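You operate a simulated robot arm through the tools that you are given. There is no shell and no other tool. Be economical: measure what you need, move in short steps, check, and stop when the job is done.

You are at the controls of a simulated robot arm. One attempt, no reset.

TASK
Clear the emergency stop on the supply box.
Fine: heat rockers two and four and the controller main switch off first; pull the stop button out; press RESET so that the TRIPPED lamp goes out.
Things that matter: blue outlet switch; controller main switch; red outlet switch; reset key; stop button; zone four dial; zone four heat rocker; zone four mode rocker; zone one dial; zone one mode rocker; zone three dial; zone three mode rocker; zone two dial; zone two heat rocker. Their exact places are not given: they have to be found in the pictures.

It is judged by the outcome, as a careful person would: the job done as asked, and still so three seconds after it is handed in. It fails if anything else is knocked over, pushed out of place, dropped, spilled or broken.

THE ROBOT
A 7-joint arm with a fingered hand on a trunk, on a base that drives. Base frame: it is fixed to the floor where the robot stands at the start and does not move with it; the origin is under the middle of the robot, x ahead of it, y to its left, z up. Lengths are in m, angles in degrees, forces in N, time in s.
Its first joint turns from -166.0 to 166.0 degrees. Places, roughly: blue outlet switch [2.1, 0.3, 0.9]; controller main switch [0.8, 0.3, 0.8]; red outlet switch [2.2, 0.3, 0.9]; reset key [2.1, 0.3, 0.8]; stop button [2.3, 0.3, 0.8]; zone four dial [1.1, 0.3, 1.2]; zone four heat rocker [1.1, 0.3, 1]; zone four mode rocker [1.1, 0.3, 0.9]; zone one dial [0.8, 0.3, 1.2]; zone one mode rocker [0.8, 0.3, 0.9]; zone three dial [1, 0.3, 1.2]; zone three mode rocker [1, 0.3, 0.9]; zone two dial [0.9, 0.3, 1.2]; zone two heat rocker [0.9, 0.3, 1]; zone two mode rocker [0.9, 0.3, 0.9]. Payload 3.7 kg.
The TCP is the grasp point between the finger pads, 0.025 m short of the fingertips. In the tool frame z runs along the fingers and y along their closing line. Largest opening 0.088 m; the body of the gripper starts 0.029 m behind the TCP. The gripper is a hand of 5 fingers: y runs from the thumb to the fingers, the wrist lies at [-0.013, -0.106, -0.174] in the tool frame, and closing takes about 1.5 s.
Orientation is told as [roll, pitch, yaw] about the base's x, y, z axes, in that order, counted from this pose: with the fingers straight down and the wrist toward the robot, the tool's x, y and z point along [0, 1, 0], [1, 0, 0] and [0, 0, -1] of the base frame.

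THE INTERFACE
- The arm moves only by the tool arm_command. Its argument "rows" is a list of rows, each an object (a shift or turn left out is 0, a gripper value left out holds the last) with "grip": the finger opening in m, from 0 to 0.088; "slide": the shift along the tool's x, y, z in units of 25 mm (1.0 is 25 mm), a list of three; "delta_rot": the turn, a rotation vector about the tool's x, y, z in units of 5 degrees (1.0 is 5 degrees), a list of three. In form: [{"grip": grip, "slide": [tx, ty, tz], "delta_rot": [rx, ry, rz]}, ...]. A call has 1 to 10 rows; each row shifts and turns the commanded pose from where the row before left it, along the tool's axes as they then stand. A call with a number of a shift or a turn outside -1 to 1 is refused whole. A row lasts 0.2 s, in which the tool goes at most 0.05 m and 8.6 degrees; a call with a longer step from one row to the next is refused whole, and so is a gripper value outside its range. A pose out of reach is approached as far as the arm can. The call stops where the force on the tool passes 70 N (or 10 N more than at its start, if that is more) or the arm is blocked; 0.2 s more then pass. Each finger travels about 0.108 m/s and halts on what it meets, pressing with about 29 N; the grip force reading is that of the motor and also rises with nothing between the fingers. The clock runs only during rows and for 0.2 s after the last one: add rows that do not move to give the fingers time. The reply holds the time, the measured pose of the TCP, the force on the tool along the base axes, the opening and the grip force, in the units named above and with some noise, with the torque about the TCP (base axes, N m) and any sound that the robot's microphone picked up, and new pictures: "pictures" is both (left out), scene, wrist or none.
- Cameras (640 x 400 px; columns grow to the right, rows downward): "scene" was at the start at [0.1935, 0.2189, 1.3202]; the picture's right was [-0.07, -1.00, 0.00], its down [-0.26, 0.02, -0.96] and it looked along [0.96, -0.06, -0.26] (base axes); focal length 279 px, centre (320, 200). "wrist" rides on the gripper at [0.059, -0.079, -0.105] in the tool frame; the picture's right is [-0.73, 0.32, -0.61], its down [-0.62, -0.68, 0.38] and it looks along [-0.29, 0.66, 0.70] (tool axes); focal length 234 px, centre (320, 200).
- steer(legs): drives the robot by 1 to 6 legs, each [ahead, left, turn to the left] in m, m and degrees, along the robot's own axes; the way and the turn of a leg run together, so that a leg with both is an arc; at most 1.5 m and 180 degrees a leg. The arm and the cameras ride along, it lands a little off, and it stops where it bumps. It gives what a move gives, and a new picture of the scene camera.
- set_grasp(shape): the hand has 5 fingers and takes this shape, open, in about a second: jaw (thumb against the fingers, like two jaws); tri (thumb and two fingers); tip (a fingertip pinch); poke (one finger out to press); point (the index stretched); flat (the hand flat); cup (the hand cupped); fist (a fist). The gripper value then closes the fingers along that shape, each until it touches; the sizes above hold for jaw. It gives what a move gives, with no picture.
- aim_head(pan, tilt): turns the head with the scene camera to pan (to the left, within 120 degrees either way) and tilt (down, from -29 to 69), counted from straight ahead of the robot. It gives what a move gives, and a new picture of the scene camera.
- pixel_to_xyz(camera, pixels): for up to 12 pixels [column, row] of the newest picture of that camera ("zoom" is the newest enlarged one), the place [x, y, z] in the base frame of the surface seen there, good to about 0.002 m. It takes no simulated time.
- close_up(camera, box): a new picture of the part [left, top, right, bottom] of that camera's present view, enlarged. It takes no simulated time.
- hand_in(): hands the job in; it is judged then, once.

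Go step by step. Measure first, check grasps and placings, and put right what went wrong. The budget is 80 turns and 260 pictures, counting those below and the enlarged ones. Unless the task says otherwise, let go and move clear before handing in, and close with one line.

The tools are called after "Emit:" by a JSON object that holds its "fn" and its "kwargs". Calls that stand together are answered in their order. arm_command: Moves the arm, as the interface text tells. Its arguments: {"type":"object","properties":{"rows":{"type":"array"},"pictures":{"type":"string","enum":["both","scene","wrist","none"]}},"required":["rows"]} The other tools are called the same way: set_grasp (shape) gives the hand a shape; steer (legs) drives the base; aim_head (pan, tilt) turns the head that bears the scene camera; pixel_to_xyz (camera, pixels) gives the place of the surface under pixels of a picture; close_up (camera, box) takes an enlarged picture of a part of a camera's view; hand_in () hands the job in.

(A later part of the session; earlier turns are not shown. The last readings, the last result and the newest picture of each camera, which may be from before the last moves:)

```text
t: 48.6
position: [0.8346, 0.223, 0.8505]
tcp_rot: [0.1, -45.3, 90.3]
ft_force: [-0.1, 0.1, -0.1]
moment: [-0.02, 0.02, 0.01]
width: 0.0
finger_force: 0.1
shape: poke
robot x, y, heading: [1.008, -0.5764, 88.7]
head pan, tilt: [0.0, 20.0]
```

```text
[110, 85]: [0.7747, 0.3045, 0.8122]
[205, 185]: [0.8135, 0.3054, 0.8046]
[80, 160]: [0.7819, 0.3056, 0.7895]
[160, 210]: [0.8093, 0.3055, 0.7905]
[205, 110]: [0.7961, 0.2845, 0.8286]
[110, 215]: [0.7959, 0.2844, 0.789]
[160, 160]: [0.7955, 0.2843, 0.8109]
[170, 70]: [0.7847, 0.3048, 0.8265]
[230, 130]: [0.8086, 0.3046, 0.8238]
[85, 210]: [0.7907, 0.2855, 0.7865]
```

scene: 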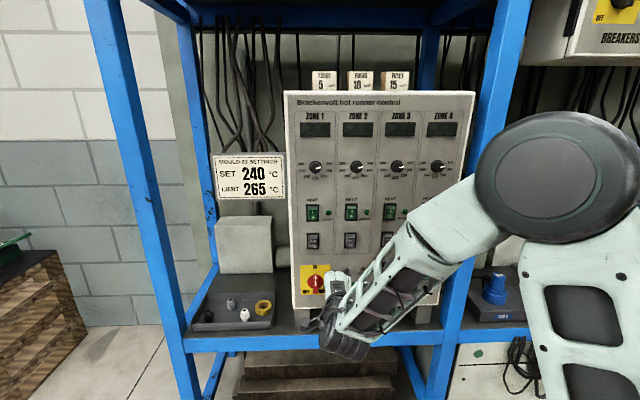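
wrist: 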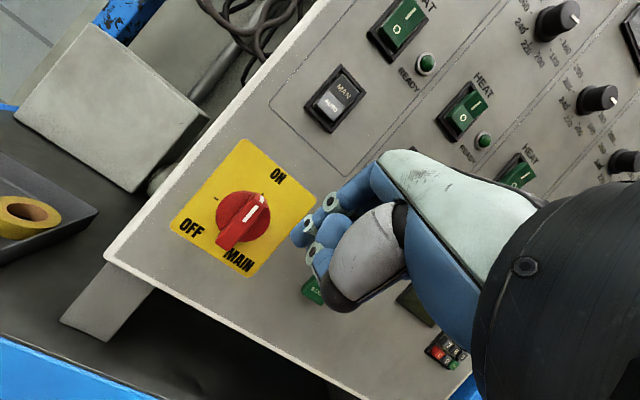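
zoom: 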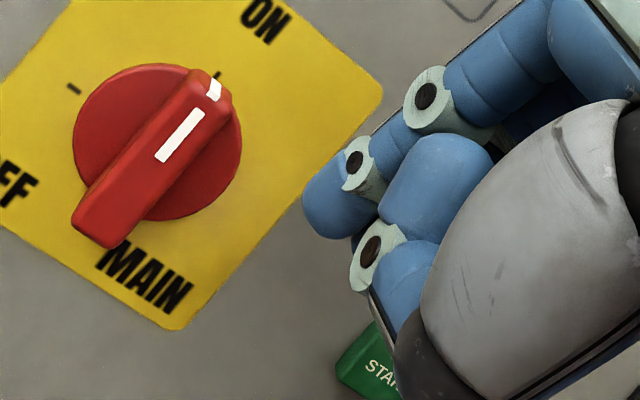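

The disk centre is about (0.797, 0.808) and the handle spans z 0.786-0.831. I'll bring the fingertip in to the right of the handle's upper end.

Emit:
{"fn": "arm_command", "kwargs": {"rows": [{"slide": [0, 0.7, 1]}, {"slide": [0, 0.66, 0.92]}, {}], "pictures": "wrist"}}

Emit:
{"fn": "close_up", "kwargs": {"camera": "wrist", "box": [200, 170, 392, 300]}}

Emit:
{"fn": "pixel_to_xyz", "kwargs": {"camera": "wrist", "pixels": [[293, 236], [300, 243], [297, 238], [307, 258]]}}

```text
t: 49.4
position: [0.8328, 0.2806, 0.8404]
tcp_rot: [0.2, -45.2, 90.3]
ft_force: [-0.3, 0.5, 0.6]
moment: [-0.03, 0.02, 0.01]
width: 0.0001
finger_force: 0.1
shape: poke
robot x, y, heading: [1.0116, -0.5783, 88.4]
head pan, tilt: [0.0, 20.0]
```

wrist: 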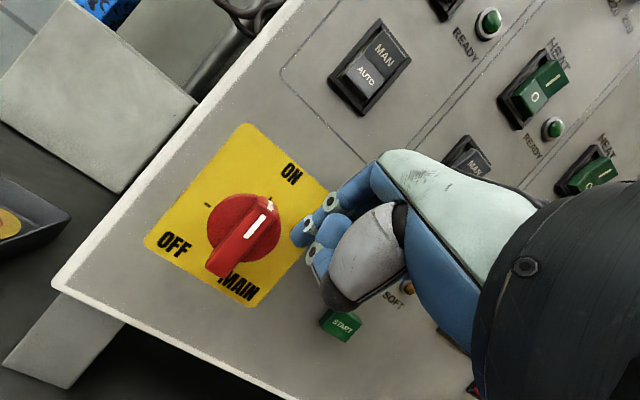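

```text
3.08 times, centred on (296, 235) of wrist
```

zoom: 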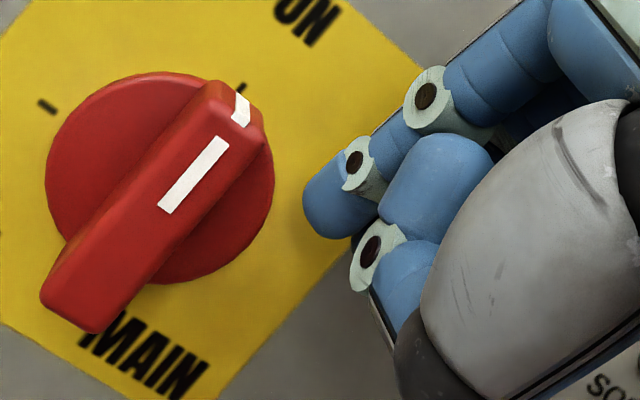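

```text
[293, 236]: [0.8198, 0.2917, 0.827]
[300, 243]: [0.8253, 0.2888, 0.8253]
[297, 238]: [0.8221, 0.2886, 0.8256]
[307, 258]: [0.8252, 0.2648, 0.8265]
```

The fingertip is at about (0.828, 0.296, 0.825), beside the handle and clear of the disk. I'll push left.

Emit:
{"fn": "arm_command", "kwargs": {"rows": [{"slide": [0.5, 0, 0]}, {"slide": [0.25, 0, 0]}, {"slide": [0.25, 0, 0]}, {"slide": [0.25, 0, 0]}, {"slide": [0.25, 0, 0]}], "pictures": "wrist"}}

Emit:
{"fn": "close_up", "kwargs": {"camera": "wrist", "box": [200, 170, 392, 300]}}

```text
t: 50.6
position: [0.7968, 0.2808, 0.8393]
tcp_rot: [0.1, -45.0, 90.5]
ft_force: [-1.1, -0.6, 0.5]
moment: [-0.05, 0.06, -0.02]
width: 0.0001
finger_force: 0.0
shape: poke
robot x, y, heading: [1.0078, -0.5777, 88.3]
head pan, tilt: [0.0, 20.0]
```

wrist: 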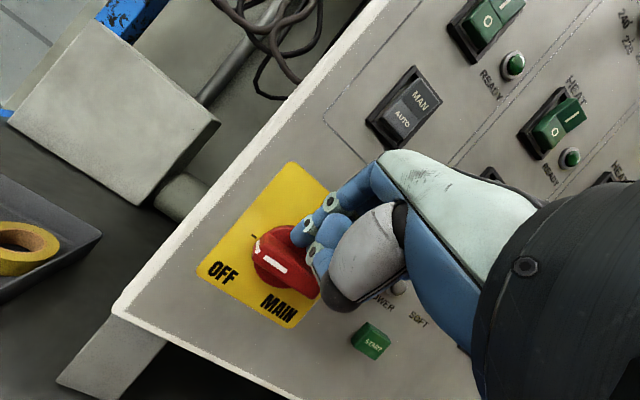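

```text
3.08 times, centred on (296, 235) of wrist
```

zoom: 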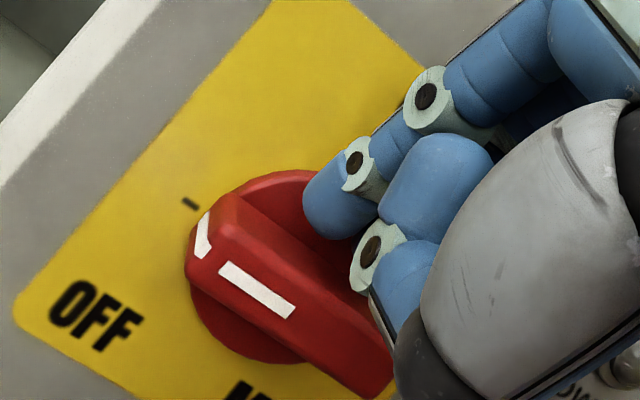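

Emit:
{"fn": "arm_command", "kwargs": {"rows": [{"slide": [0, 0, -1]}, {"slide": [0, 0, -1]}, {"slide": [-1, 0, -1]}, {"slide": [-1, 0, -1]}, {"slide": [-1, 0, -1]}], "pictures": "both"}}

Emit:
{"fn": "close_up", "kwargs": {"camera": "scene", "box": [285, 255, 381, 315]}}

Emit:
{"fn": "close_up", "kwargs": {"camera": "wrist", "box": [80, 150, 400, 350]}}

```text
t: 51.8
position: [0.8735, 0.1911, 0.9276]
tcp_rot: [0.1, -45.1, 90.4]
ft_force: [-0.4, 0.2, 0.6]
moment: [-0.01, 0.04, -0.01]
width: 0.0
finger_force: 0.1
shape: poke
robot x, y, heading: [1.0096, -0.5792, 88.4]
head pan, tilt: [0.0, 20.0]
```

scene: 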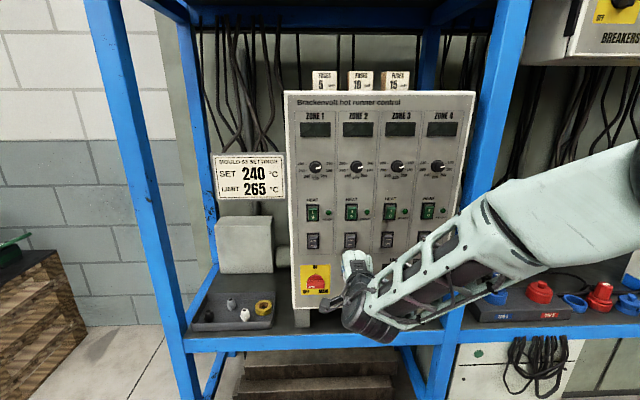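
wrist: 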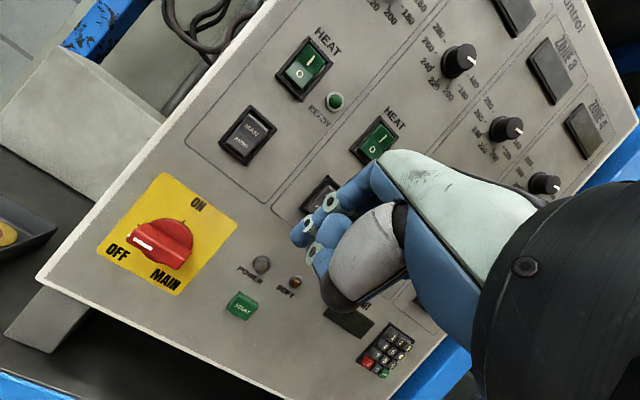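

```text
6.67 times, centred on (333, 285) of scene
```

zoom: 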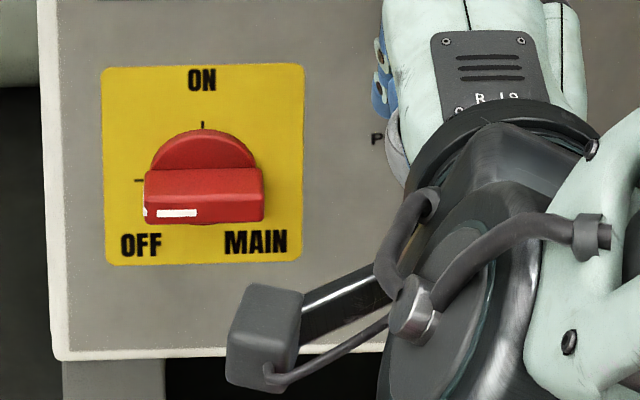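

```text
2.00 times, centred on (240, 250) of wrist
```

zoom: 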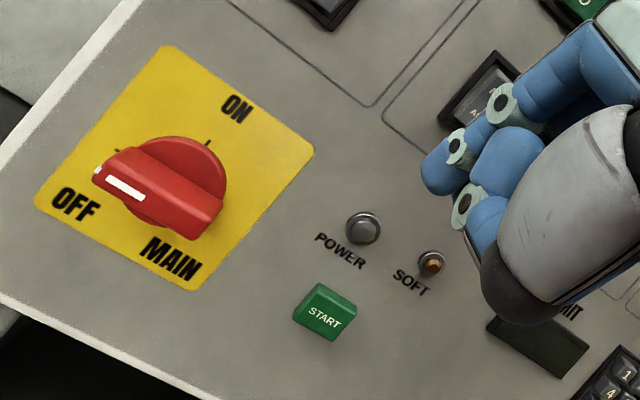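

The main switch is OFF: the handle is horizontal with its mark on the OFF tick. I'll retract and drive right to the supply box.

Emit:
{"fn": "arm_command", "kwargs": {"rows": [{"slide": [0, 0, -1]}, {"slide": [0, 0, -1]}, {"slide": [0, 0, -1]}, {"slide": [0, 0, -1]}], "pictures": "none"}}

Emit:
{"fn": "steer", "kwargs": {"legs": [[0, 0, 1.6], [0, -0.75, 0]]}}

```text
t: 52.8
position: [0.8755, 0.1189, 0.9986]
tcp_rot: [0.1, -45.2, 90.3]
ft_force: [-0.3, 0.0, 0.1]
moment: [0.0, 0.01, -0.02]
width: 0.0001
finger_force: 0.1
shape: poke
robot x, y, heading: [1.0098, -0.5815, 88.4]
head pan, tilt: [0.0, 20.0]
```

```text
t: 57.3
position: [1.5938, 0.1181, 0.9996]
tcp_rot: [0.0, -45.1, 92.8]
ft_force: [1.0, 1.5, -0.1]
moment: [-0.01, -0.01, -0.05]
width: 0.0
finger_force: 0.1
shape: poke
robot x, y, heading: [1.7663, -0.5756, 91.0]
head pan, tilt: [0.0, 20.0]
```

scene: 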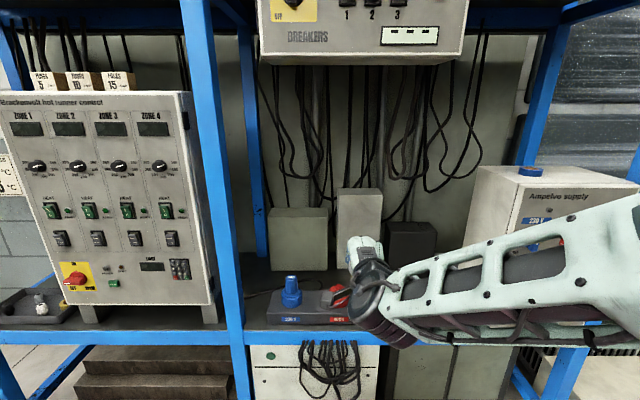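

Emit:
{"fn": "aim_head", "kwargs": {"pan": -55, "tilt": 40}}

```text
t: 58.5
position: [1.5943, 0.1182, 0.9988]
tcp_rot: [0.1, -45.1, 92.9]
ft_force: [-0.6, -0.3, 0.0]
moment: [0.0, -0.02, -0.01]
width: 0.0
finger_force: 0.1
shape: poke
robot x, y, heading: [1.7592, -0.5708, 91.1]
head pan, tilt: [-55.0, 40.0]
```

scene: 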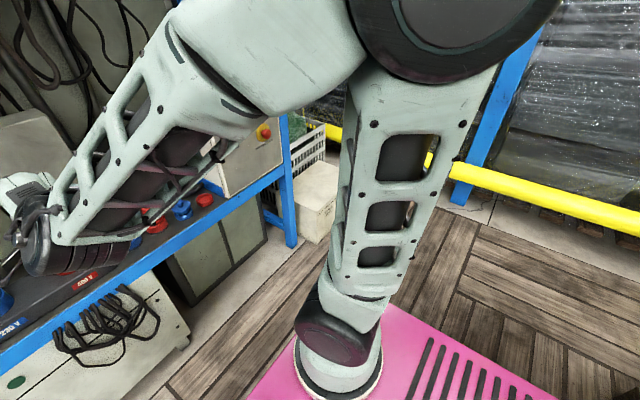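

Emit:
{"fn": "pixel_to_xyz", "kwargs": {"camera": "scene", "pixels": [[450, 200], [520, 200], [265, 131], [290, 220], [320, 220], [470, 260], [180, 210], [210, 190]]}}

Emit:
{"fn": "close_up", "kwargs": {"camera": "scene", "box": [190, 100, 310, 200]}}

```text
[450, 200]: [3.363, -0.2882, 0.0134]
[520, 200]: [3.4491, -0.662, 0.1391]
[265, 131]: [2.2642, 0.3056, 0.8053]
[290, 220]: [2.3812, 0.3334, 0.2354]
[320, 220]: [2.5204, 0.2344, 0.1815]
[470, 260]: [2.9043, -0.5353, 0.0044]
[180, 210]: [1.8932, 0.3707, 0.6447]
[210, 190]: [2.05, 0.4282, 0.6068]
```

```text
4.00 times, centred on (250, 150) of scene
```

zoom: 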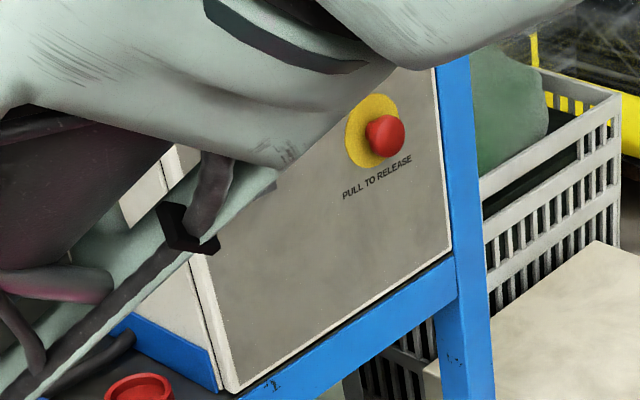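

Emit:
{"fn": "steer", "kwargs": {"legs": [[0, -0.68, -1]]}}

Emit:
{"fn": "aim_head", "kwargs": {"pan": 5, "tilt": 25}}

```text
t: 62.2
position: [2.2843, 0.1271, 1.0006]
tcp_rot: [0.1, -45.2, 91.9]
ft_force: [0.4, -1.0, 1.3]
moment: [-0.02, -0.02, 0.03]
width: 0.0003
finger_force: 0.1
shape: poke
robot x, y, heading: [2.4359, -0.5677, 90.0]
head pan, tilt: [-55.0, 40.0]
```

scene: 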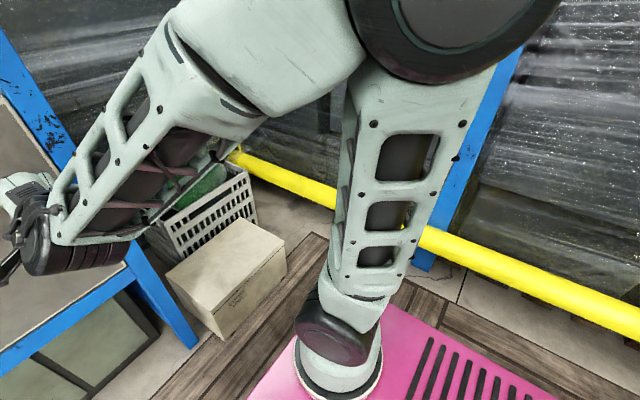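

```text
t: 63.5
position: [2.2843, 0.1268, 0.9995]
tcp_rot: [0.0, -45.2, 92.0]
ft_force: [0.5, -0.6, 0.4]
moment: [0.01, 0.01, 0.02]
width: 0.0001
finger_force: 0.1
shape: poke
robot x, y, heading: [2.4393, -0.5699, 90.0]
head pan, tilt: [5.0, 25.0]
```

scene: 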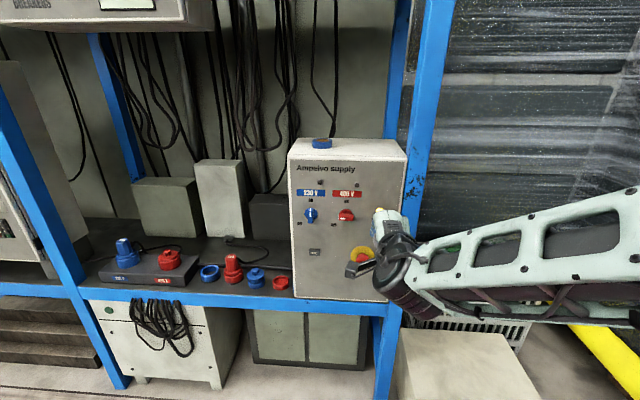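

Emit:
{"fn": "close_up", "kwargs": {"camera": "scene", "box": [284, 140, 412, 300]}}

Emit:
{"fn": "pixel_to_xyz", "kwargs": {"camera": "scene", "pixels": [[310, 215], [345, 215], [315, 252], [362, 250], [362, 244], [352, 250], [300, 270], [330, 280], [404, 190], [296, 180], [430, 180], [340, 300]]}}

```text
2.50 times, centred on (348, 220) of scene
```

zoom: 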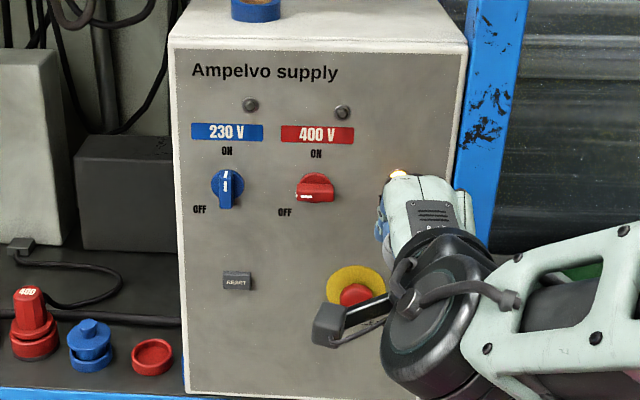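

```text
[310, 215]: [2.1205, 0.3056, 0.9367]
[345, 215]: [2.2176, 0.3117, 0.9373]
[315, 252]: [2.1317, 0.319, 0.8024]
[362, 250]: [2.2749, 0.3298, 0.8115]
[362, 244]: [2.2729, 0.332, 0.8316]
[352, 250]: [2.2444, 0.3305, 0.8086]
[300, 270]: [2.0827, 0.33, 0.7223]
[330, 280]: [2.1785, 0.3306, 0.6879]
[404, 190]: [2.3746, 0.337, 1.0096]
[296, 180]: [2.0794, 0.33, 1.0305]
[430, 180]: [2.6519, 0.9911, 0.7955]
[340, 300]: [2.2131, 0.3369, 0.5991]
```

Emit:
{"fn": "arm_command", "kwargs": {"rows": [{"slide": [-1, 1, -0.5]}, {"slide": [-1, 1, -0.5]}, {"slide": [-1, 1, -0.5]}, {"slide": [-1, 1, -0.5]}, {"slide": [-1, 0, -0.5]}, {"slide": [-1, 0, -0.5]}, {"slide": [-1, 0, 0]}], "pictures": "both"}}

Emit:
{"fn": "close_up", "kwargs": {"camera": "scene", "box": [284, 140, 412, 300]}}

```text
t: 65.1
position: [2.4597, 0.1497, 1.1235]
tcp_rot: [0.1, -45.1, 92.0]
ft_force: [0.3, 0.1, 0.2]
moment: [0.0, -0.01, 0.01]
width: 0.0
finger_force: 0.1
shape: poke
robot x, y, heading: [2.4409, -0.5657, 90.3]
head pan, tilt: [5.0, 25.0]
```

scene: 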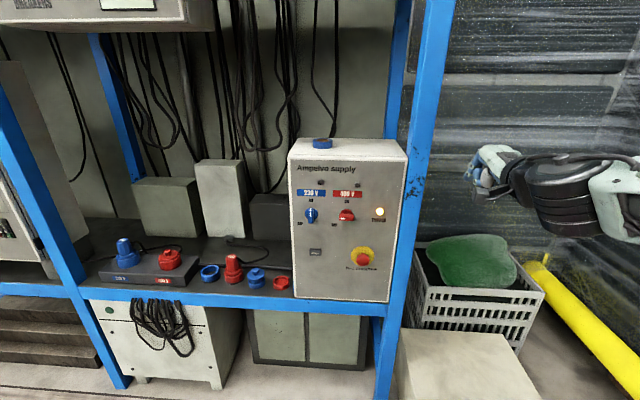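
wrist: 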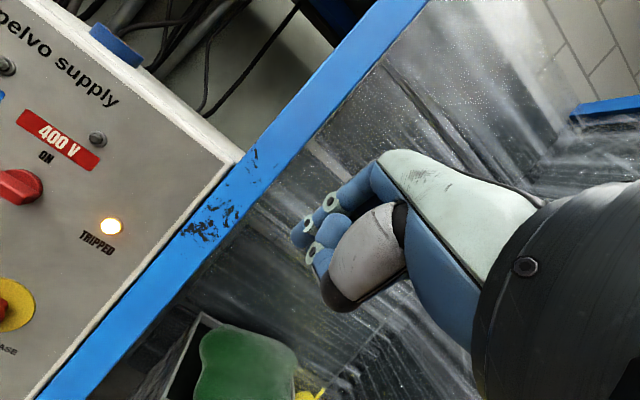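

```text
2.50 times, centred on (348, 220) of scene
```

zoom: 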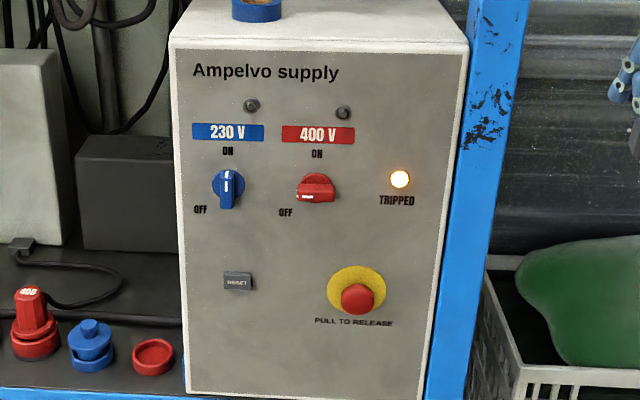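

Emit:
{"fn": "close_up", "kwargs": {"camera": "scene", "box": [338, 235, 386, 270]}}

Emit:
{"fn": "pixel_to_xyz", "kwargs": {"camera": "zoom", "pixels": [[330, 300], [330, 220], [270, 280], [400, 280], [330, 190], [230, 200], [430, 200], [330, 330], [320, 100]]}}

Emit:
{"fn": "pixel_to_xyz", "kwargs": {"camera": "scene", "pixels": [[315, 252], [312, 252], [320, 252], [380, 211], [397, 230], [424, 220]]}}

```text
11.43 times, centred on (362, 252) of scene
```

zoom: 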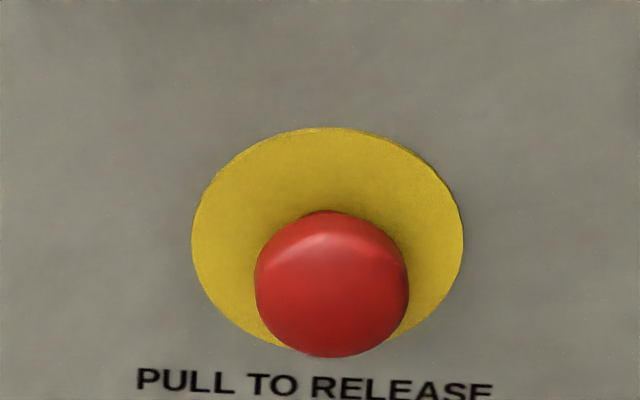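

```text
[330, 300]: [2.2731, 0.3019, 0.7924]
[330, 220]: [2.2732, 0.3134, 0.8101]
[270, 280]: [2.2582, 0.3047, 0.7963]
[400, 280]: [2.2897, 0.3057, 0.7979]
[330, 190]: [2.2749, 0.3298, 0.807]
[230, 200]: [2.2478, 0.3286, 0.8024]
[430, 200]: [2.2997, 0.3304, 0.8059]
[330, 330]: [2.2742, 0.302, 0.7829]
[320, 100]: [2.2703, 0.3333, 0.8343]
```

```text
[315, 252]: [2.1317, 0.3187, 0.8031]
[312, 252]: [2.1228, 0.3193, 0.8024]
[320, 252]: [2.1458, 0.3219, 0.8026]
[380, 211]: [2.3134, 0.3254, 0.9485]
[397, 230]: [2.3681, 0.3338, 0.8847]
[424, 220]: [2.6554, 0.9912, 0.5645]
```

The TRIPPED lamp is lit. The stop button's head is centred at (2.2735, 0.302, 0.794), about 36 mm wide, and the plate is at y=0.33. I'll shape the hand as a jaw, tilt it to 30° down and roll it 90° so it closes horizontally.

Emit:
{"fn": "set_grasp", "kwargs": {"shape": "jaw"}}

Emit:
{"fn": "arm_command", "kwargs": {"rows": [{"delta_rot": [-1, 0, 0], "slide": [0, 0, -0.5]}, {"delta_rot": [-1, 0, 0], "slide": [0, 0, -0.5]}, {"delta_rot": [-1, 0, 0]}, {"delta_rot": [0, 0, -1]}, {"delta_rot": [0, 0, -1]}, {"delta_rot": [0, 0, -1]}, {"delta_rot": [0, 0, -1]}, {"delta_rot": [0, 0, -1]}, {"delta_rot": [0, 0, -1]}], "pictures": "none"}}

Emit:
{"fn": "arm_command", "kwargs": {"rows": [{"delta_rot": [0, 0, -1]}, {"delta_rot": [0, 0, -1]}, {"delta_rot": [0, 0, -1]}, {"delta_rot": [0, 0, -1]}, {"delta_rot": [0, 0, -1]}, {"delta_rot": [0, 0, -1]}, {"delta_rot": [0, 0, -1]}, {"delta_rot": [0, 0, -1]}, {"delta_rot": [0, 0, -1]}, {"delta_rot": [0, 0, -1]}], "pictures": "none"}}

Emit:
{"fn": "arm_command", "kwargs": {"rows": [{"delta_rot": [0, 0, -1]}, {"delta_rot": [0, 0, -1]}], "pictures": "both"}}

```text
t: 66.0
position: [2.4592, 0.1495, 1.1236]
tcp_rot: [0.1, -45.2, 92.0]
ft_force: [-0.5, 0.6, 0.0]
moment: [-0.02, 0.0, -0.02]
width: 0.0879
finger_force: 0.0
shape: jaw
robot x, y, heading: [2.4427, -0.5669, 90.1]
head pan, tilt: [5.0, 25.0]
```

```text
t: 68.0
position: [2.4585, 0.132, 1.1394]
tcp_rot: [-41.1, -48.6, 141.3]
ft_force: [-0.2, 0.9, 0.2]
moment: [0.03, -0.04, 0.04]
width: 0.0877
finger_force: 0.1
shape: jaw
robot x, y, heading: [2.4411, -0.5692, 90.2]
head pan, tilt: [5.0, 25.0]
```

```text
t: 70.2
position: [2.4598, 0.1315, 1.1402]
tcp_rot: [-59.8, -8.7, 177.1]
ft_force: [0.5, 0.9, 1.0]
moment: [0.01, 0.01, -0.03]
width: 0.0878
finger_force: 0.0
shape: jaw
robot x, y, heading: [2.4419, -0.568, 90.0]
head pan, tilt: [5.0, 25.0]
```

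```text
t: 70.8
position: [2.4602, 0.1315, 1.1393]
tcp_rot: [-60.2, 0.0, -178.1]
ft_force: [-0.1, 0.4, -1.0]
moment: [0.01, 0.0, -0.03]
width: 0.0879
finger_force: 0.0
shape: jaw
robot x, y, heading: [2.4379, -0.5662, 89.9]
head pan, tilt: [5.0, 25.0]
```

scene: 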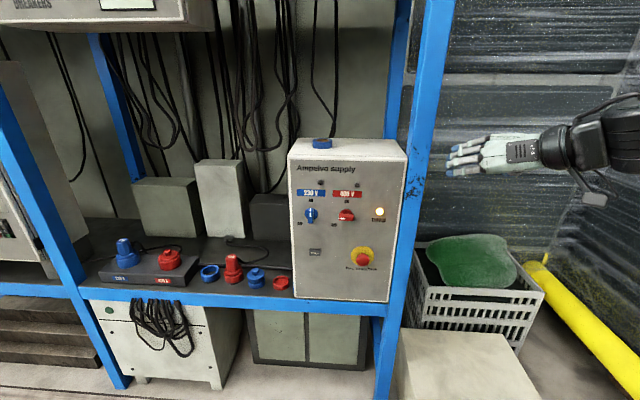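
wrist: 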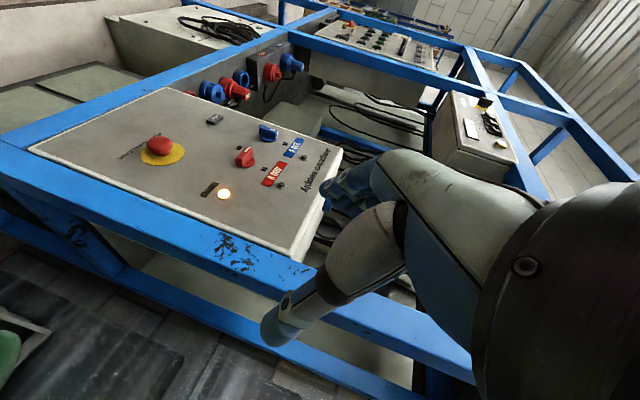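

Emit:
{"fn": "arm_command", "kwargs": {"rows": [{"slide": [0.943, 0.68, 0.6]}, {"slide": [0.943, 0.68, 0.6]}, {"slide": [0.943, 0.68, 0.6]}, {"slide": [0.943, 0.68, 0.8]}, {"slide": [0.943, 0.68, 0.8]}, {"slide": [0.943, 0.68, 0.8]}, {"slide": [0.943, 0.68, 0.9]}, {"slide": [0.943, 0.68, 1]}, {"slide": [0.943, 0.68, 1]}], "pictures": "both"}}

```text
t: 72.8
position: [2.3057, 0.1749, 0.8671]
tcp_rot: [-60.3, -0.1, -178.0]
ft_force: [0.0, 0.3, 0.8]
moment: [0.02, -0.02, -0.04]
width: 0.0879
finger_force: 0.0
shape: jaw
robot x, y, heading: [2.4395, -0.566, 90.0]
head pan, tilt: [5.0, 25.0]
```

scene: 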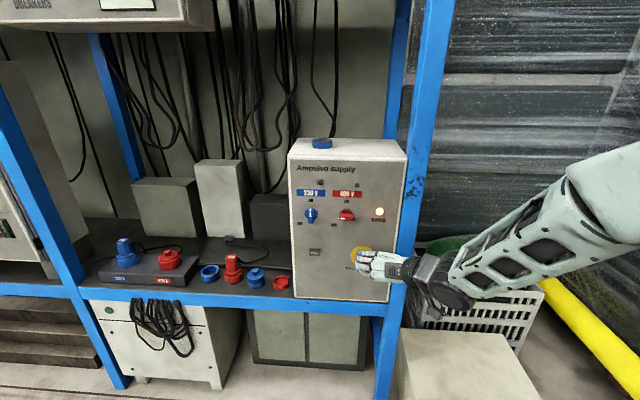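
wrist: 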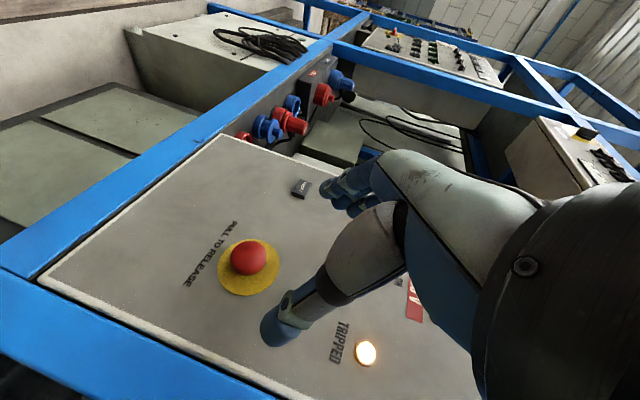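

Emit:
{"fn": "pixel_to_xyz", "kwargs": {"camera": "wrist", "pixels": [[275, 335], [290, 300], [330, 187], [352, 210], [372, 158], [248, 258], [300, 320]]}}

Emit:
{"fn": "close_up", "kwargs": {"camera": "wrist", "box": [180, 130, 436, 360]}}

```text
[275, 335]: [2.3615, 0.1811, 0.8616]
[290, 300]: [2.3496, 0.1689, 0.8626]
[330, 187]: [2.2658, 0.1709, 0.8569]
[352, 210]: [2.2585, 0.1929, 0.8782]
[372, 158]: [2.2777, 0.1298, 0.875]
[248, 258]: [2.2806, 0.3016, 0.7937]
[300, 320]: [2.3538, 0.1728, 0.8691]
```

```text
1.74 times, centred on (308, 245) of wrist
```

zoom: 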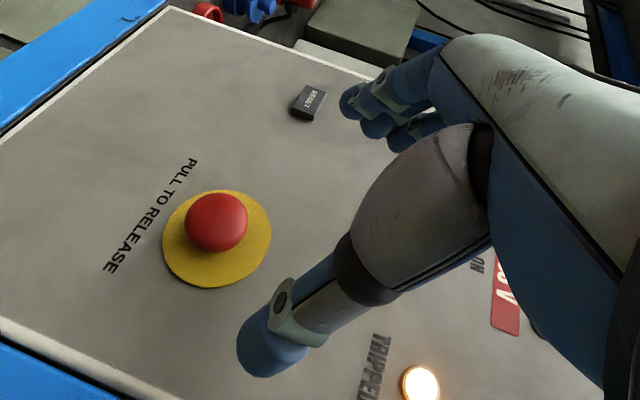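

Thumb and fingers straddle x≈2.31. I'll centre on the button and advance along the tool axis, stopping short to check.

Emit:
{"fn": "arm_command", "kwargs": {"rows": [{"slide": [-0.21, 0.6, 0]}, {"slide": [0, 0.6, 0.5]}, {"slide": [0, 0, 1]}, {"slide": [0, 0, 1]}, {"slide": [0, 0, 1]}, {}], "pictures": "both"}}

Emit:
{"fn": "close_up", "kwargs": {"camera": "wrist", "box": [180, 130, 436, 360]}}

Emit:
{"fn": "close_up", "kwargs": {"camera": "scene", "box": [320, 220, 416, 280]}}

```text
t: 74.2
position: [2.2708, 0.2533, 0.8276]
tcp_rot: [-60.3, -0.2, -178.0]
ft_force: [-0.4, 1.1, -0.1]
moment: [0.0, 0.01, 0.01]
width: 0.0881
finger_force: 0.0
shape: jaw
robot x, y, heading: [2.4369, -0.5701, 89.9]
head pan, tilt: [5.0, 25.0]
```

scene: 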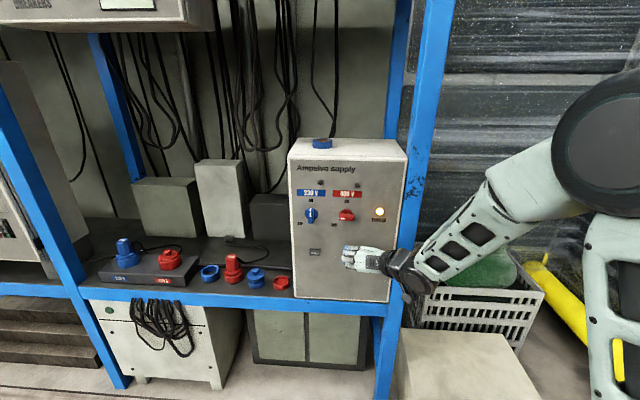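
wrist: 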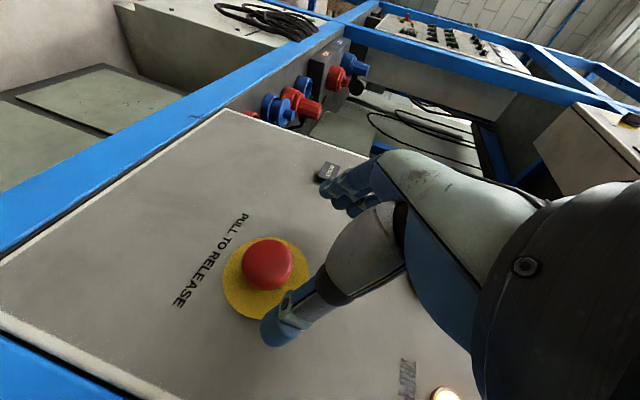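

```text
1.74 times, centred on (308, 245) of wrist
```

zoom: 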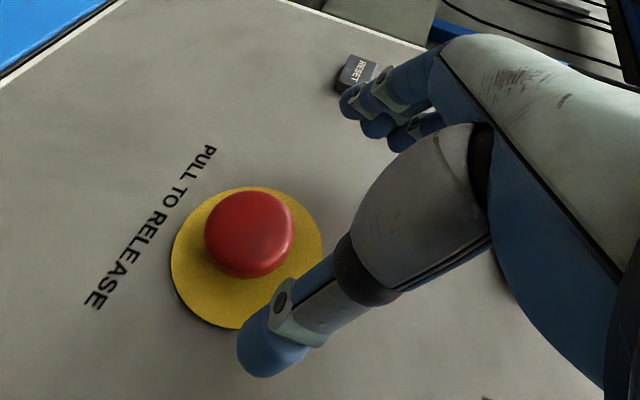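

```text
6.67 times, centred on (368, 250) of scene
```

zoom: 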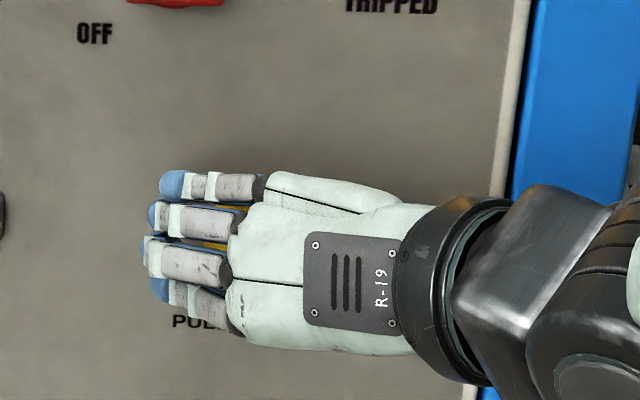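

Emit:
{"fn": "arm_command", "kwargs": {"rows": [{"slide": [0, -0.25, 0.7]}, {"slide": [0, 0, 0.6]}, {"slide": [0, 0, 0.4]}, {"slide": [0, 0, 0.3]}, {}], "pictures": "wrist"}}

Emit:
{"fn": "close_up", "kwargs": {"camera": "wrist", "box": [180, 130, 436, 360]}}

Emit:
{"fn": "pixel_to_xyz", "kwargs": {"camera": "zoom", "pixels": [[260, 360], [242, 345], [265, 315], [345, 100], [370, 125], [270, 240]]}}

```text
t: 75.4
position: [2.2769, 0.2939, 0.8024]
tcp_rot: [-60.2, -0.1, -178.0]
ft_force: [1.0, -0.1, -0.1]
moment: [0.04, 0.0, 0.01]
width: 0.0878
finger_force: 0.1
shape: jaw
robot x, y, heading: [2.4387, -0.5681, 90.2]
head pan, tilt: [5.0, 25.0]
```

wrist: 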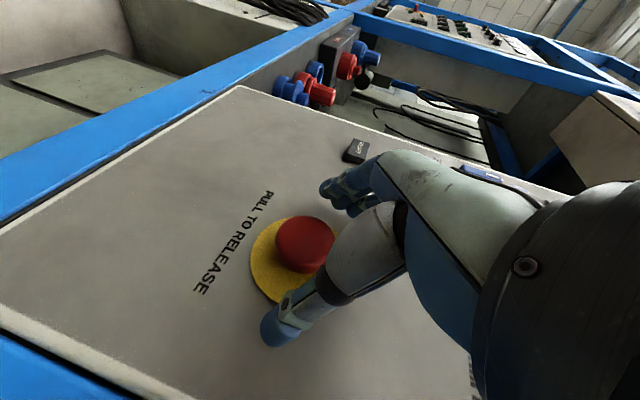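

```text
1.74 times, centred on (308, 245) of wrist
```

zoom: 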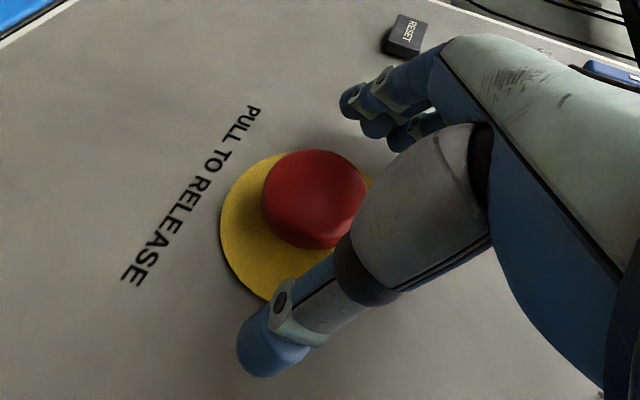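

```text
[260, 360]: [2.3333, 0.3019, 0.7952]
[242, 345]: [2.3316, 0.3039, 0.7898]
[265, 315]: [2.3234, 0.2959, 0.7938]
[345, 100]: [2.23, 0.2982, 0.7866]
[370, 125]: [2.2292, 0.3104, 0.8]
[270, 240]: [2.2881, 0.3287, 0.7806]
```

The button sits between thumb and fingers. I'll go 8 mm deeper and close.

Emit:
{"fn": "arm_command", "kwargs": {"rows": [{"slide": [0, 0.1, 0.35]}, {"grip": 0.06}, {"grip": 0.045}, {"grip": 0.035}, {"grip": 0.03}, {"grip": 0.02}, {}], "pictures": "wrist"}}

Emit:
{"fn": "close_up", "kwargs": {"camera": "wrist", "box": [180, 130, 436, 360]}}

```text
t: 77.0
position: [2.2739, 0.3018, 0.7986]
tcp_rot: [-60.1, 0.0, -178.0]
ft_force: [1.8, -7.6, -0.8]
moment: [0.18, 0.07, 0.68]
width: 0.0279
finger_force: 29.3
shape: jaw
robot x, y, heading: [2.4383, -0.5681, 90.1]
head pan, tilt: [5.0, 25.0]
```

wrist: 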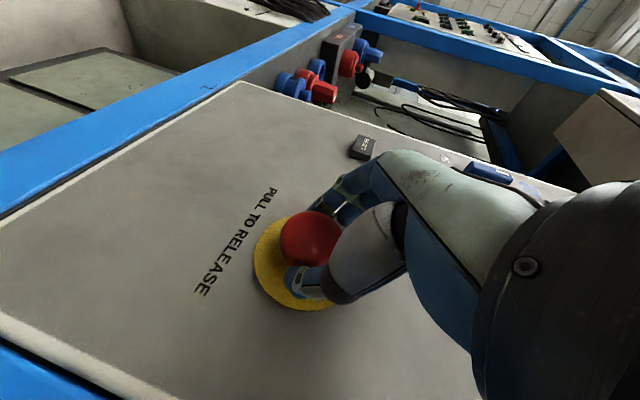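

```text
1.74 times, centred on (308, 245) of wrist
```

zoom: 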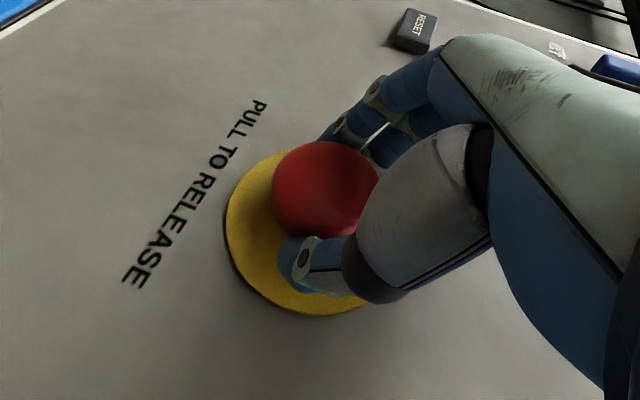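

The hand has closed at 28 mm with the thumb tip behind the head's rim. I'll pull straight out along -y in small steps.

Emit:
{"fn": "arm_command", "kwargs": {"rows": [{"grip": 0.02, "slide": [0.1, 0, -0.173]}, {"slide": [0.1, 0, -0.173]}, {"slide": [0.1, 0, -0.173]}, {"slide": [0.1, 0, -0.173]}, {}], "pictures": "wrist"}}

Emit:
{"fn": "close_up", "kwargs": {"camera": "wrist", "box": [180, 130, 436, 360]}}

```text
t: 78.2
position: [2.2755, 0.2851, 0.7989]
tcp_rot: [-60.3, -0.1, -178.1]
ft_force: [2.4, 57.9, -5.4]
moment: [0.1, 0.29, 0.03]
width: 0.0222
finger_force: 28.9
shape: jaw
robot x, y, heading: [2.4366, -0.5727, 89.8]
head pan, tilt: [5.0, 25.0]
```

wrist: 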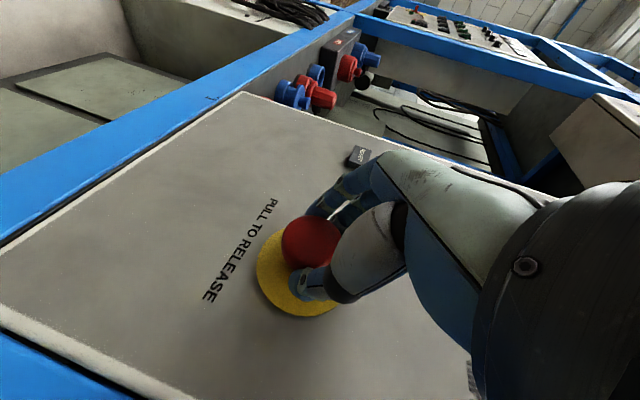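

```text
1.74 times, centred on (308, 245) of wrist
```

zoom: 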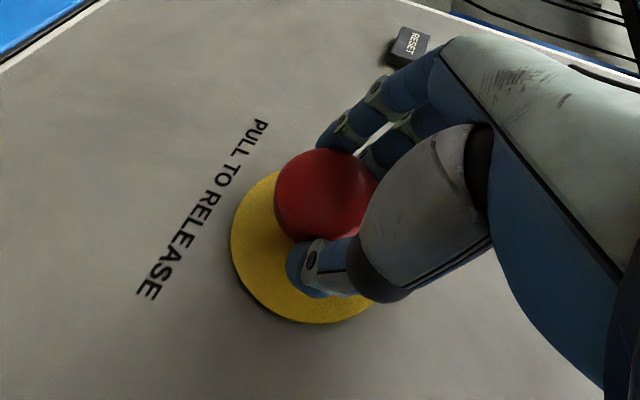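

Emit:
{"fn": "pixel_to_xyz", "kwargs": {"camera": "wrist", "pixels": [[306, 235], [296, 232], [312, 245], [310, 225]]}}

Emit:
{"fn": "close_up", "kwargs": {"camera": "scene", "box": [320, 200, 416, 280]}}

```text
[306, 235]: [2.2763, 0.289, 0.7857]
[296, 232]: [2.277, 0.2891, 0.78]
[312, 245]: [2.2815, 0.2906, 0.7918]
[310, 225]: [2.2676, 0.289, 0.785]
```

```text
5.00 times, centred on (368, 240) of scene
```

zoom: 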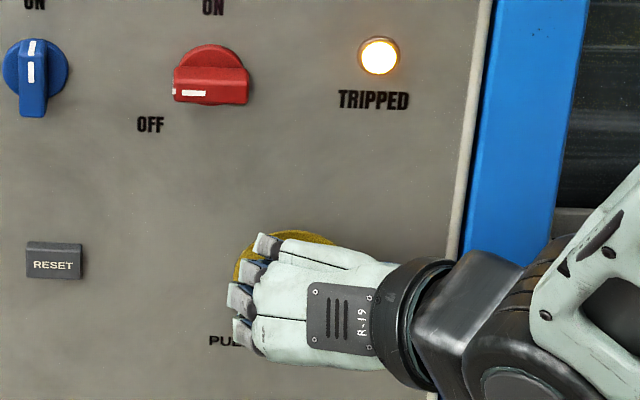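

The button's face moved from y=0.302 to 0.289, so it's out. I'll relax, open and retract.

Emit:
{"fn": "arm_command", "kwargs": {"rows": [{"grip": 0.03}, {"grip": 0.05}, {"grip": 0.07}, {"grip": 0.088}, {"grip": 0.088}, {"slide": [0, 0, -0.6]}, {"slide": [0, 0, -1]}, {"slide": [0, 0, -1]}, {"slide": [0, 0, -1]}], "pictures": "both"}}

Emit:
{"fn": "pixel_to_xyz", "kwargs": {"camera": "wrist", "pixels": [[255, 250], [250, 260], [245, 265]]}}

Emit:
{"fn": "close_up", "kwargs": {"camera": "wrist", "box": [180, 130, 436, 360]}}

```text
t: 80.2
position: [2.2761, 0.2029, 0.8437]
tcp_rot: [-60.1, 0.0, -178.1]
ft_force: [-0.1, 0.3, 0.2]
moment: [0.01, -0.03, -0.01]
width: 0.0875
finger_force: 0.0
shape: jaw
robot x, y, heading: [2.4381, -0.5672, 89.9]
head pan, tilt: [5.0, 25.0]
```

scene: 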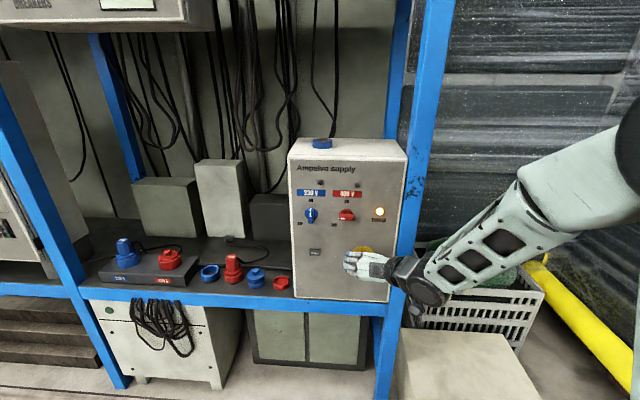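
wrist: 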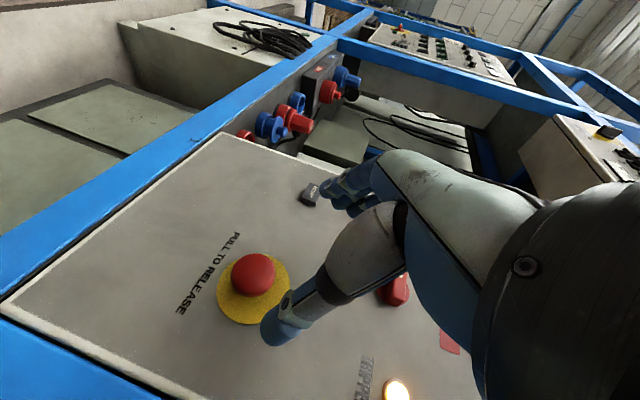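

```text
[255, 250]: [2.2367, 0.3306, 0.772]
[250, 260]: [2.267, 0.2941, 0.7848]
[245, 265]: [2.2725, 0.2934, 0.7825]
```

```text
1.74 times, centred on (308, 245) of wrist
```

zoom: 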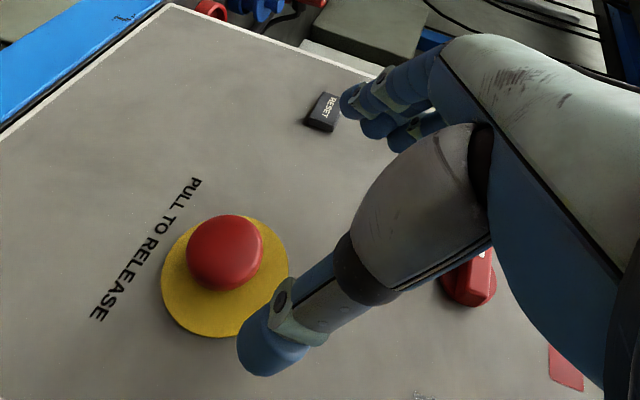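

The button stays out at y≈0.294, but the TRIPPED lamp is still lit, so RESET comes next. I'll back off, change to poke, roll the hand upright again and shift the base left.

Emit:
{"fn": "arm_command", "kwargs": {"rows": [{"slide": [0, 0, -1]}, {"slide": [-1, 0, -1]}, {"delta_rot": [0, 0, 1]}, {"delta_rot": [0, 0, 1]}, {"delta_rot": [0, 0, 1]}, {"delta_rot": [0, 0, 1]}, {"delta_rot": [0, 0, 1]}, {"delta_rot": [0, 0, 1]}, {"delta_rot": [0, 0, 1]}, {"delta_rot": [0, 0, 1]}], "pictures": "none"}}

Emit:
{"fn": "arm_command", "kwargs": {"rows": [{"delta_rot": [0, 0, 1]}, {"delta_rot": [0, 0, 1]}, {"delta_rot": [0, 0, 1]}, {"delta_rot": [0, 0, 1]}, {"delta_rot": [0, 0, 1]}, {"delta_rot": [0, 0, 1]}, {"delta_rot": [0, 0, 1]}, {"delta_rot": [0, 0, 1]}, {"delta_rot": [0, 0, 1]}, {"delta_rot": [0, 0, 1]}], "pictures": "none"}}

Emit:
{"fn": "set_grasp", "kwargs": {"shape": "poke"}}

Emit:
{"fn": "steer", "kwargs": {"legs": [[0, 0.1, 0]]}}

```text
t: 82.4
position: [2.2789, 0.1755, 0.8893]
tcp_rot: [-53.2, -34.0, 159.3]
ft_force: [0.6, 0.1, 0.3]
moment: [0.01, 0.0, 0.0]
width: 0.0876
finger_force: 0.1
shape: jaw
robot x, y, heading: [2.4385, -0.5692, 90.1]
head pan, tilt: [5.0, 25.0]
```

```text
t: 84.6
position: [2.2776, 0.1738, 0.8899]
tcp_rot: [0.2, -60.2, 91.7]
ft_force: [-0.2, -0.6, 0.5]
moment: [-0.01, -0.04, -0.01]
width: 0.088
finger_force: 0.1
shape: jaw
robot x, y, heading: [2.441, -0.5713, 90.1]
head pan, tilt: [5.0, 25.0]
```

```text
t: 85.5
position: [2.2781, 0.1736, 0.891]
tcp_rot: [0.2, -60.2, 91.9]
ft_force: [0.4, -0.1, -0.2]
moment: [-0.02, -0.01, 0.0]
width: 0.0
finger_force: 0.1
shape: poke
robot x, y, heading: [2.4401, -0.5687, 90.1]
head pan, tilt: [5.0, 25.0]
```

```text
t: 86.7
position: [2.1766, 0.1743, 0.8906]
tcp_rot: [0.0, -60.2, 91.9]
ft_force: [-0.1, -0.2, 0.2]
moment: [-0.01, 0.02, 0.01]
width: 0.0002
finger_force: 0.1
shape: poke
robot x, y, heading: [2.332, -0.5684, 89.8]
head pan, tilt: [5.0, 25.0]
```

scene: 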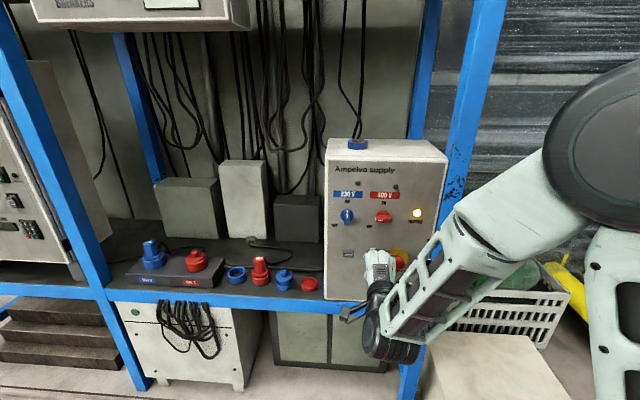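

Emit:
{"fn": "arm_command", "kwargs": {"rows": [{"slide": [0.71, -0.67, 0]}, {"slide": [0.71, -0.66, 0.82]}, {"slide": [0, 0, 1]}, {"slide": [0, 0, 1]}, {"slide": [0, 0, 1]}, {}], "pictures": "both"}}

Emit:
{"fn": "close_up", "kwargs": {"camera": "wrist", "box": [200, 150, 392, 300]}}

Emit:
{"fn": "pixel_to_xyz", "kwargs": {"camera": "wrist", "pixels": [[293, 236], [300, 243], [297, 238]]}}

```text
t: 88.1
position: [2.1383, 0.2402, 0.8137]
tcp_rot: [0.1, -60.2, 91.9]
ft_force: [0.9, 0.4, 0.1]
moment: [0.0, 0.0, -0.02]
width: 0.0
finger_force: 0.0
shape: poke
robot x, y, heading: [2.3361, -0.5714, 90.0]
head pan, tilt: [5.0, 25.0]
```

scene: 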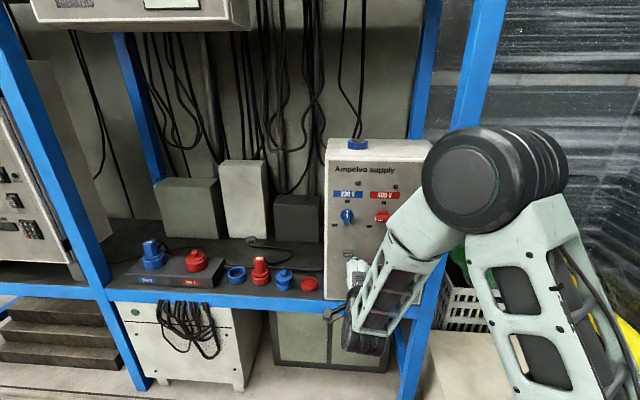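
wrist: 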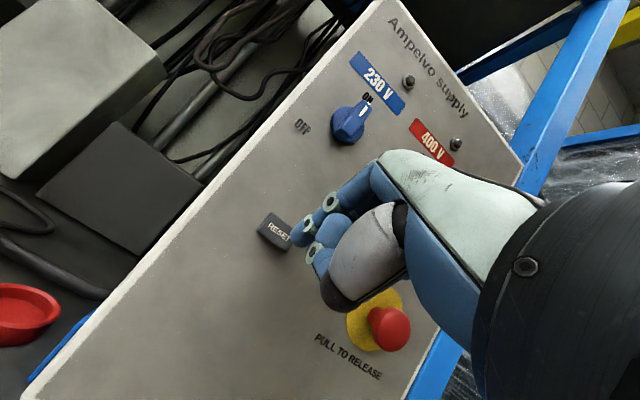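

```text
2.67 times, centred on (296, 225) of wrist
```

zoom: 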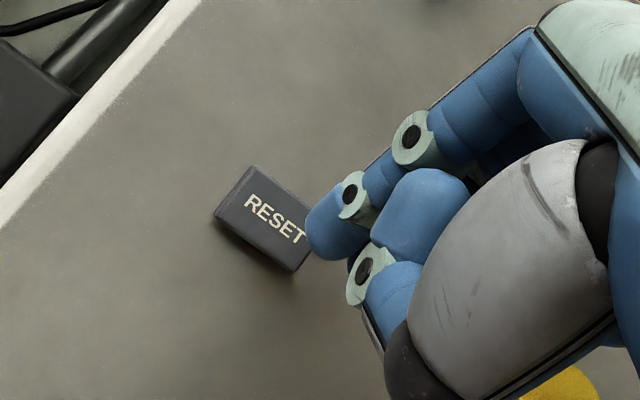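

```text
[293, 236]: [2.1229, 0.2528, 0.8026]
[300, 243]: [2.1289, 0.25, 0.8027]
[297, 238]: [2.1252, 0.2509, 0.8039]
```

The fingertip is lined up with RESET at about (2.132, 0.256, 0.803). I'll press straight along +y.

Emit:
{"fn": "arm_command", "kwargs": {"rows": [{"slide": [-0.03, 0.5, 0.866]}, {"slide": [-0.03, 0.5, 0.866]}, {"slide": [0, 0.12, 0.21]}, {"slide": [0, 0.06, 0.1]}, {"slide": [0, 0.06, 0.1]}, {"slide": [0, 0.06, 0.1]}, {"slide": [0, 0.06, 0.1]}], "pictures": "both"}}

Emit:
{"fn": "close_up", "kwargs": {"camera": "wrist", "box": [200, 150, 392, 300]}}

```text
t: 89.7
position: [2.1371, 0.3035, 0.8166]
tcp_rot: [0.0, -60.2, 92.1]
ft_force: [5.8, -50.0, 10.3]
moment: [-0.3, 0.02, -0.22]
width: 0.0
finger_force: 0.0
shape: poke
robot x, y, heading: [2.3392, -0.5694, 89.9]
head pan, tilt: [5.0, 25.0]
heard: click
```

scene: 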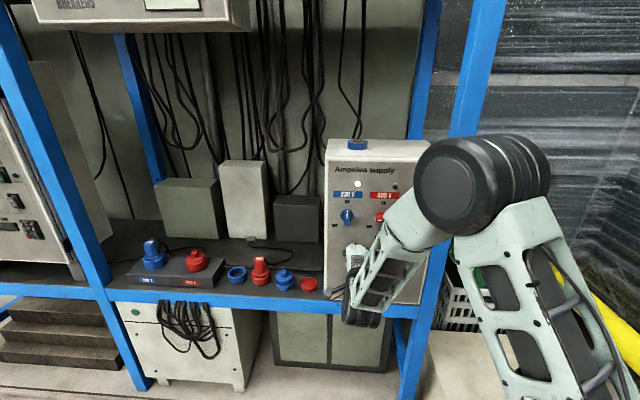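
wrist: 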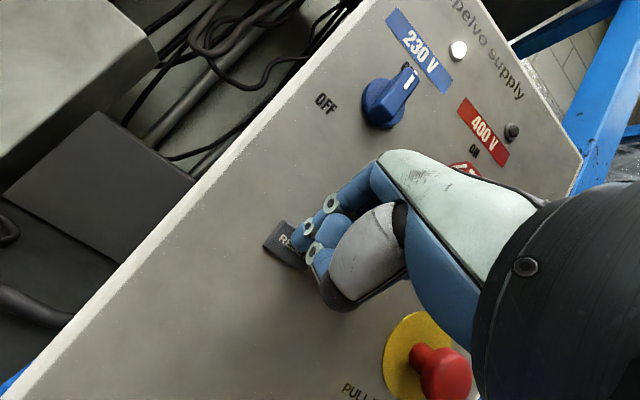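

```text
2.67 times, centred on (296, 225) of wrist
```

zoom: 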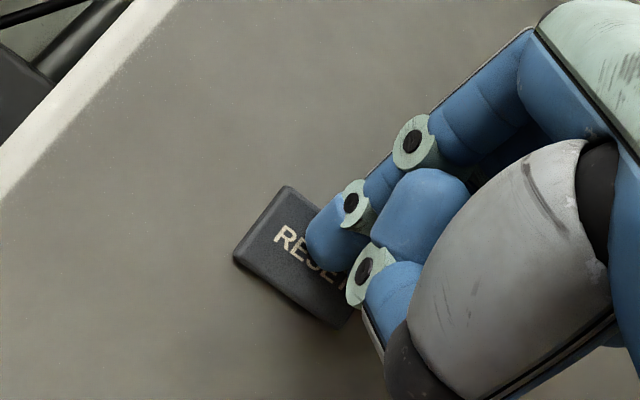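

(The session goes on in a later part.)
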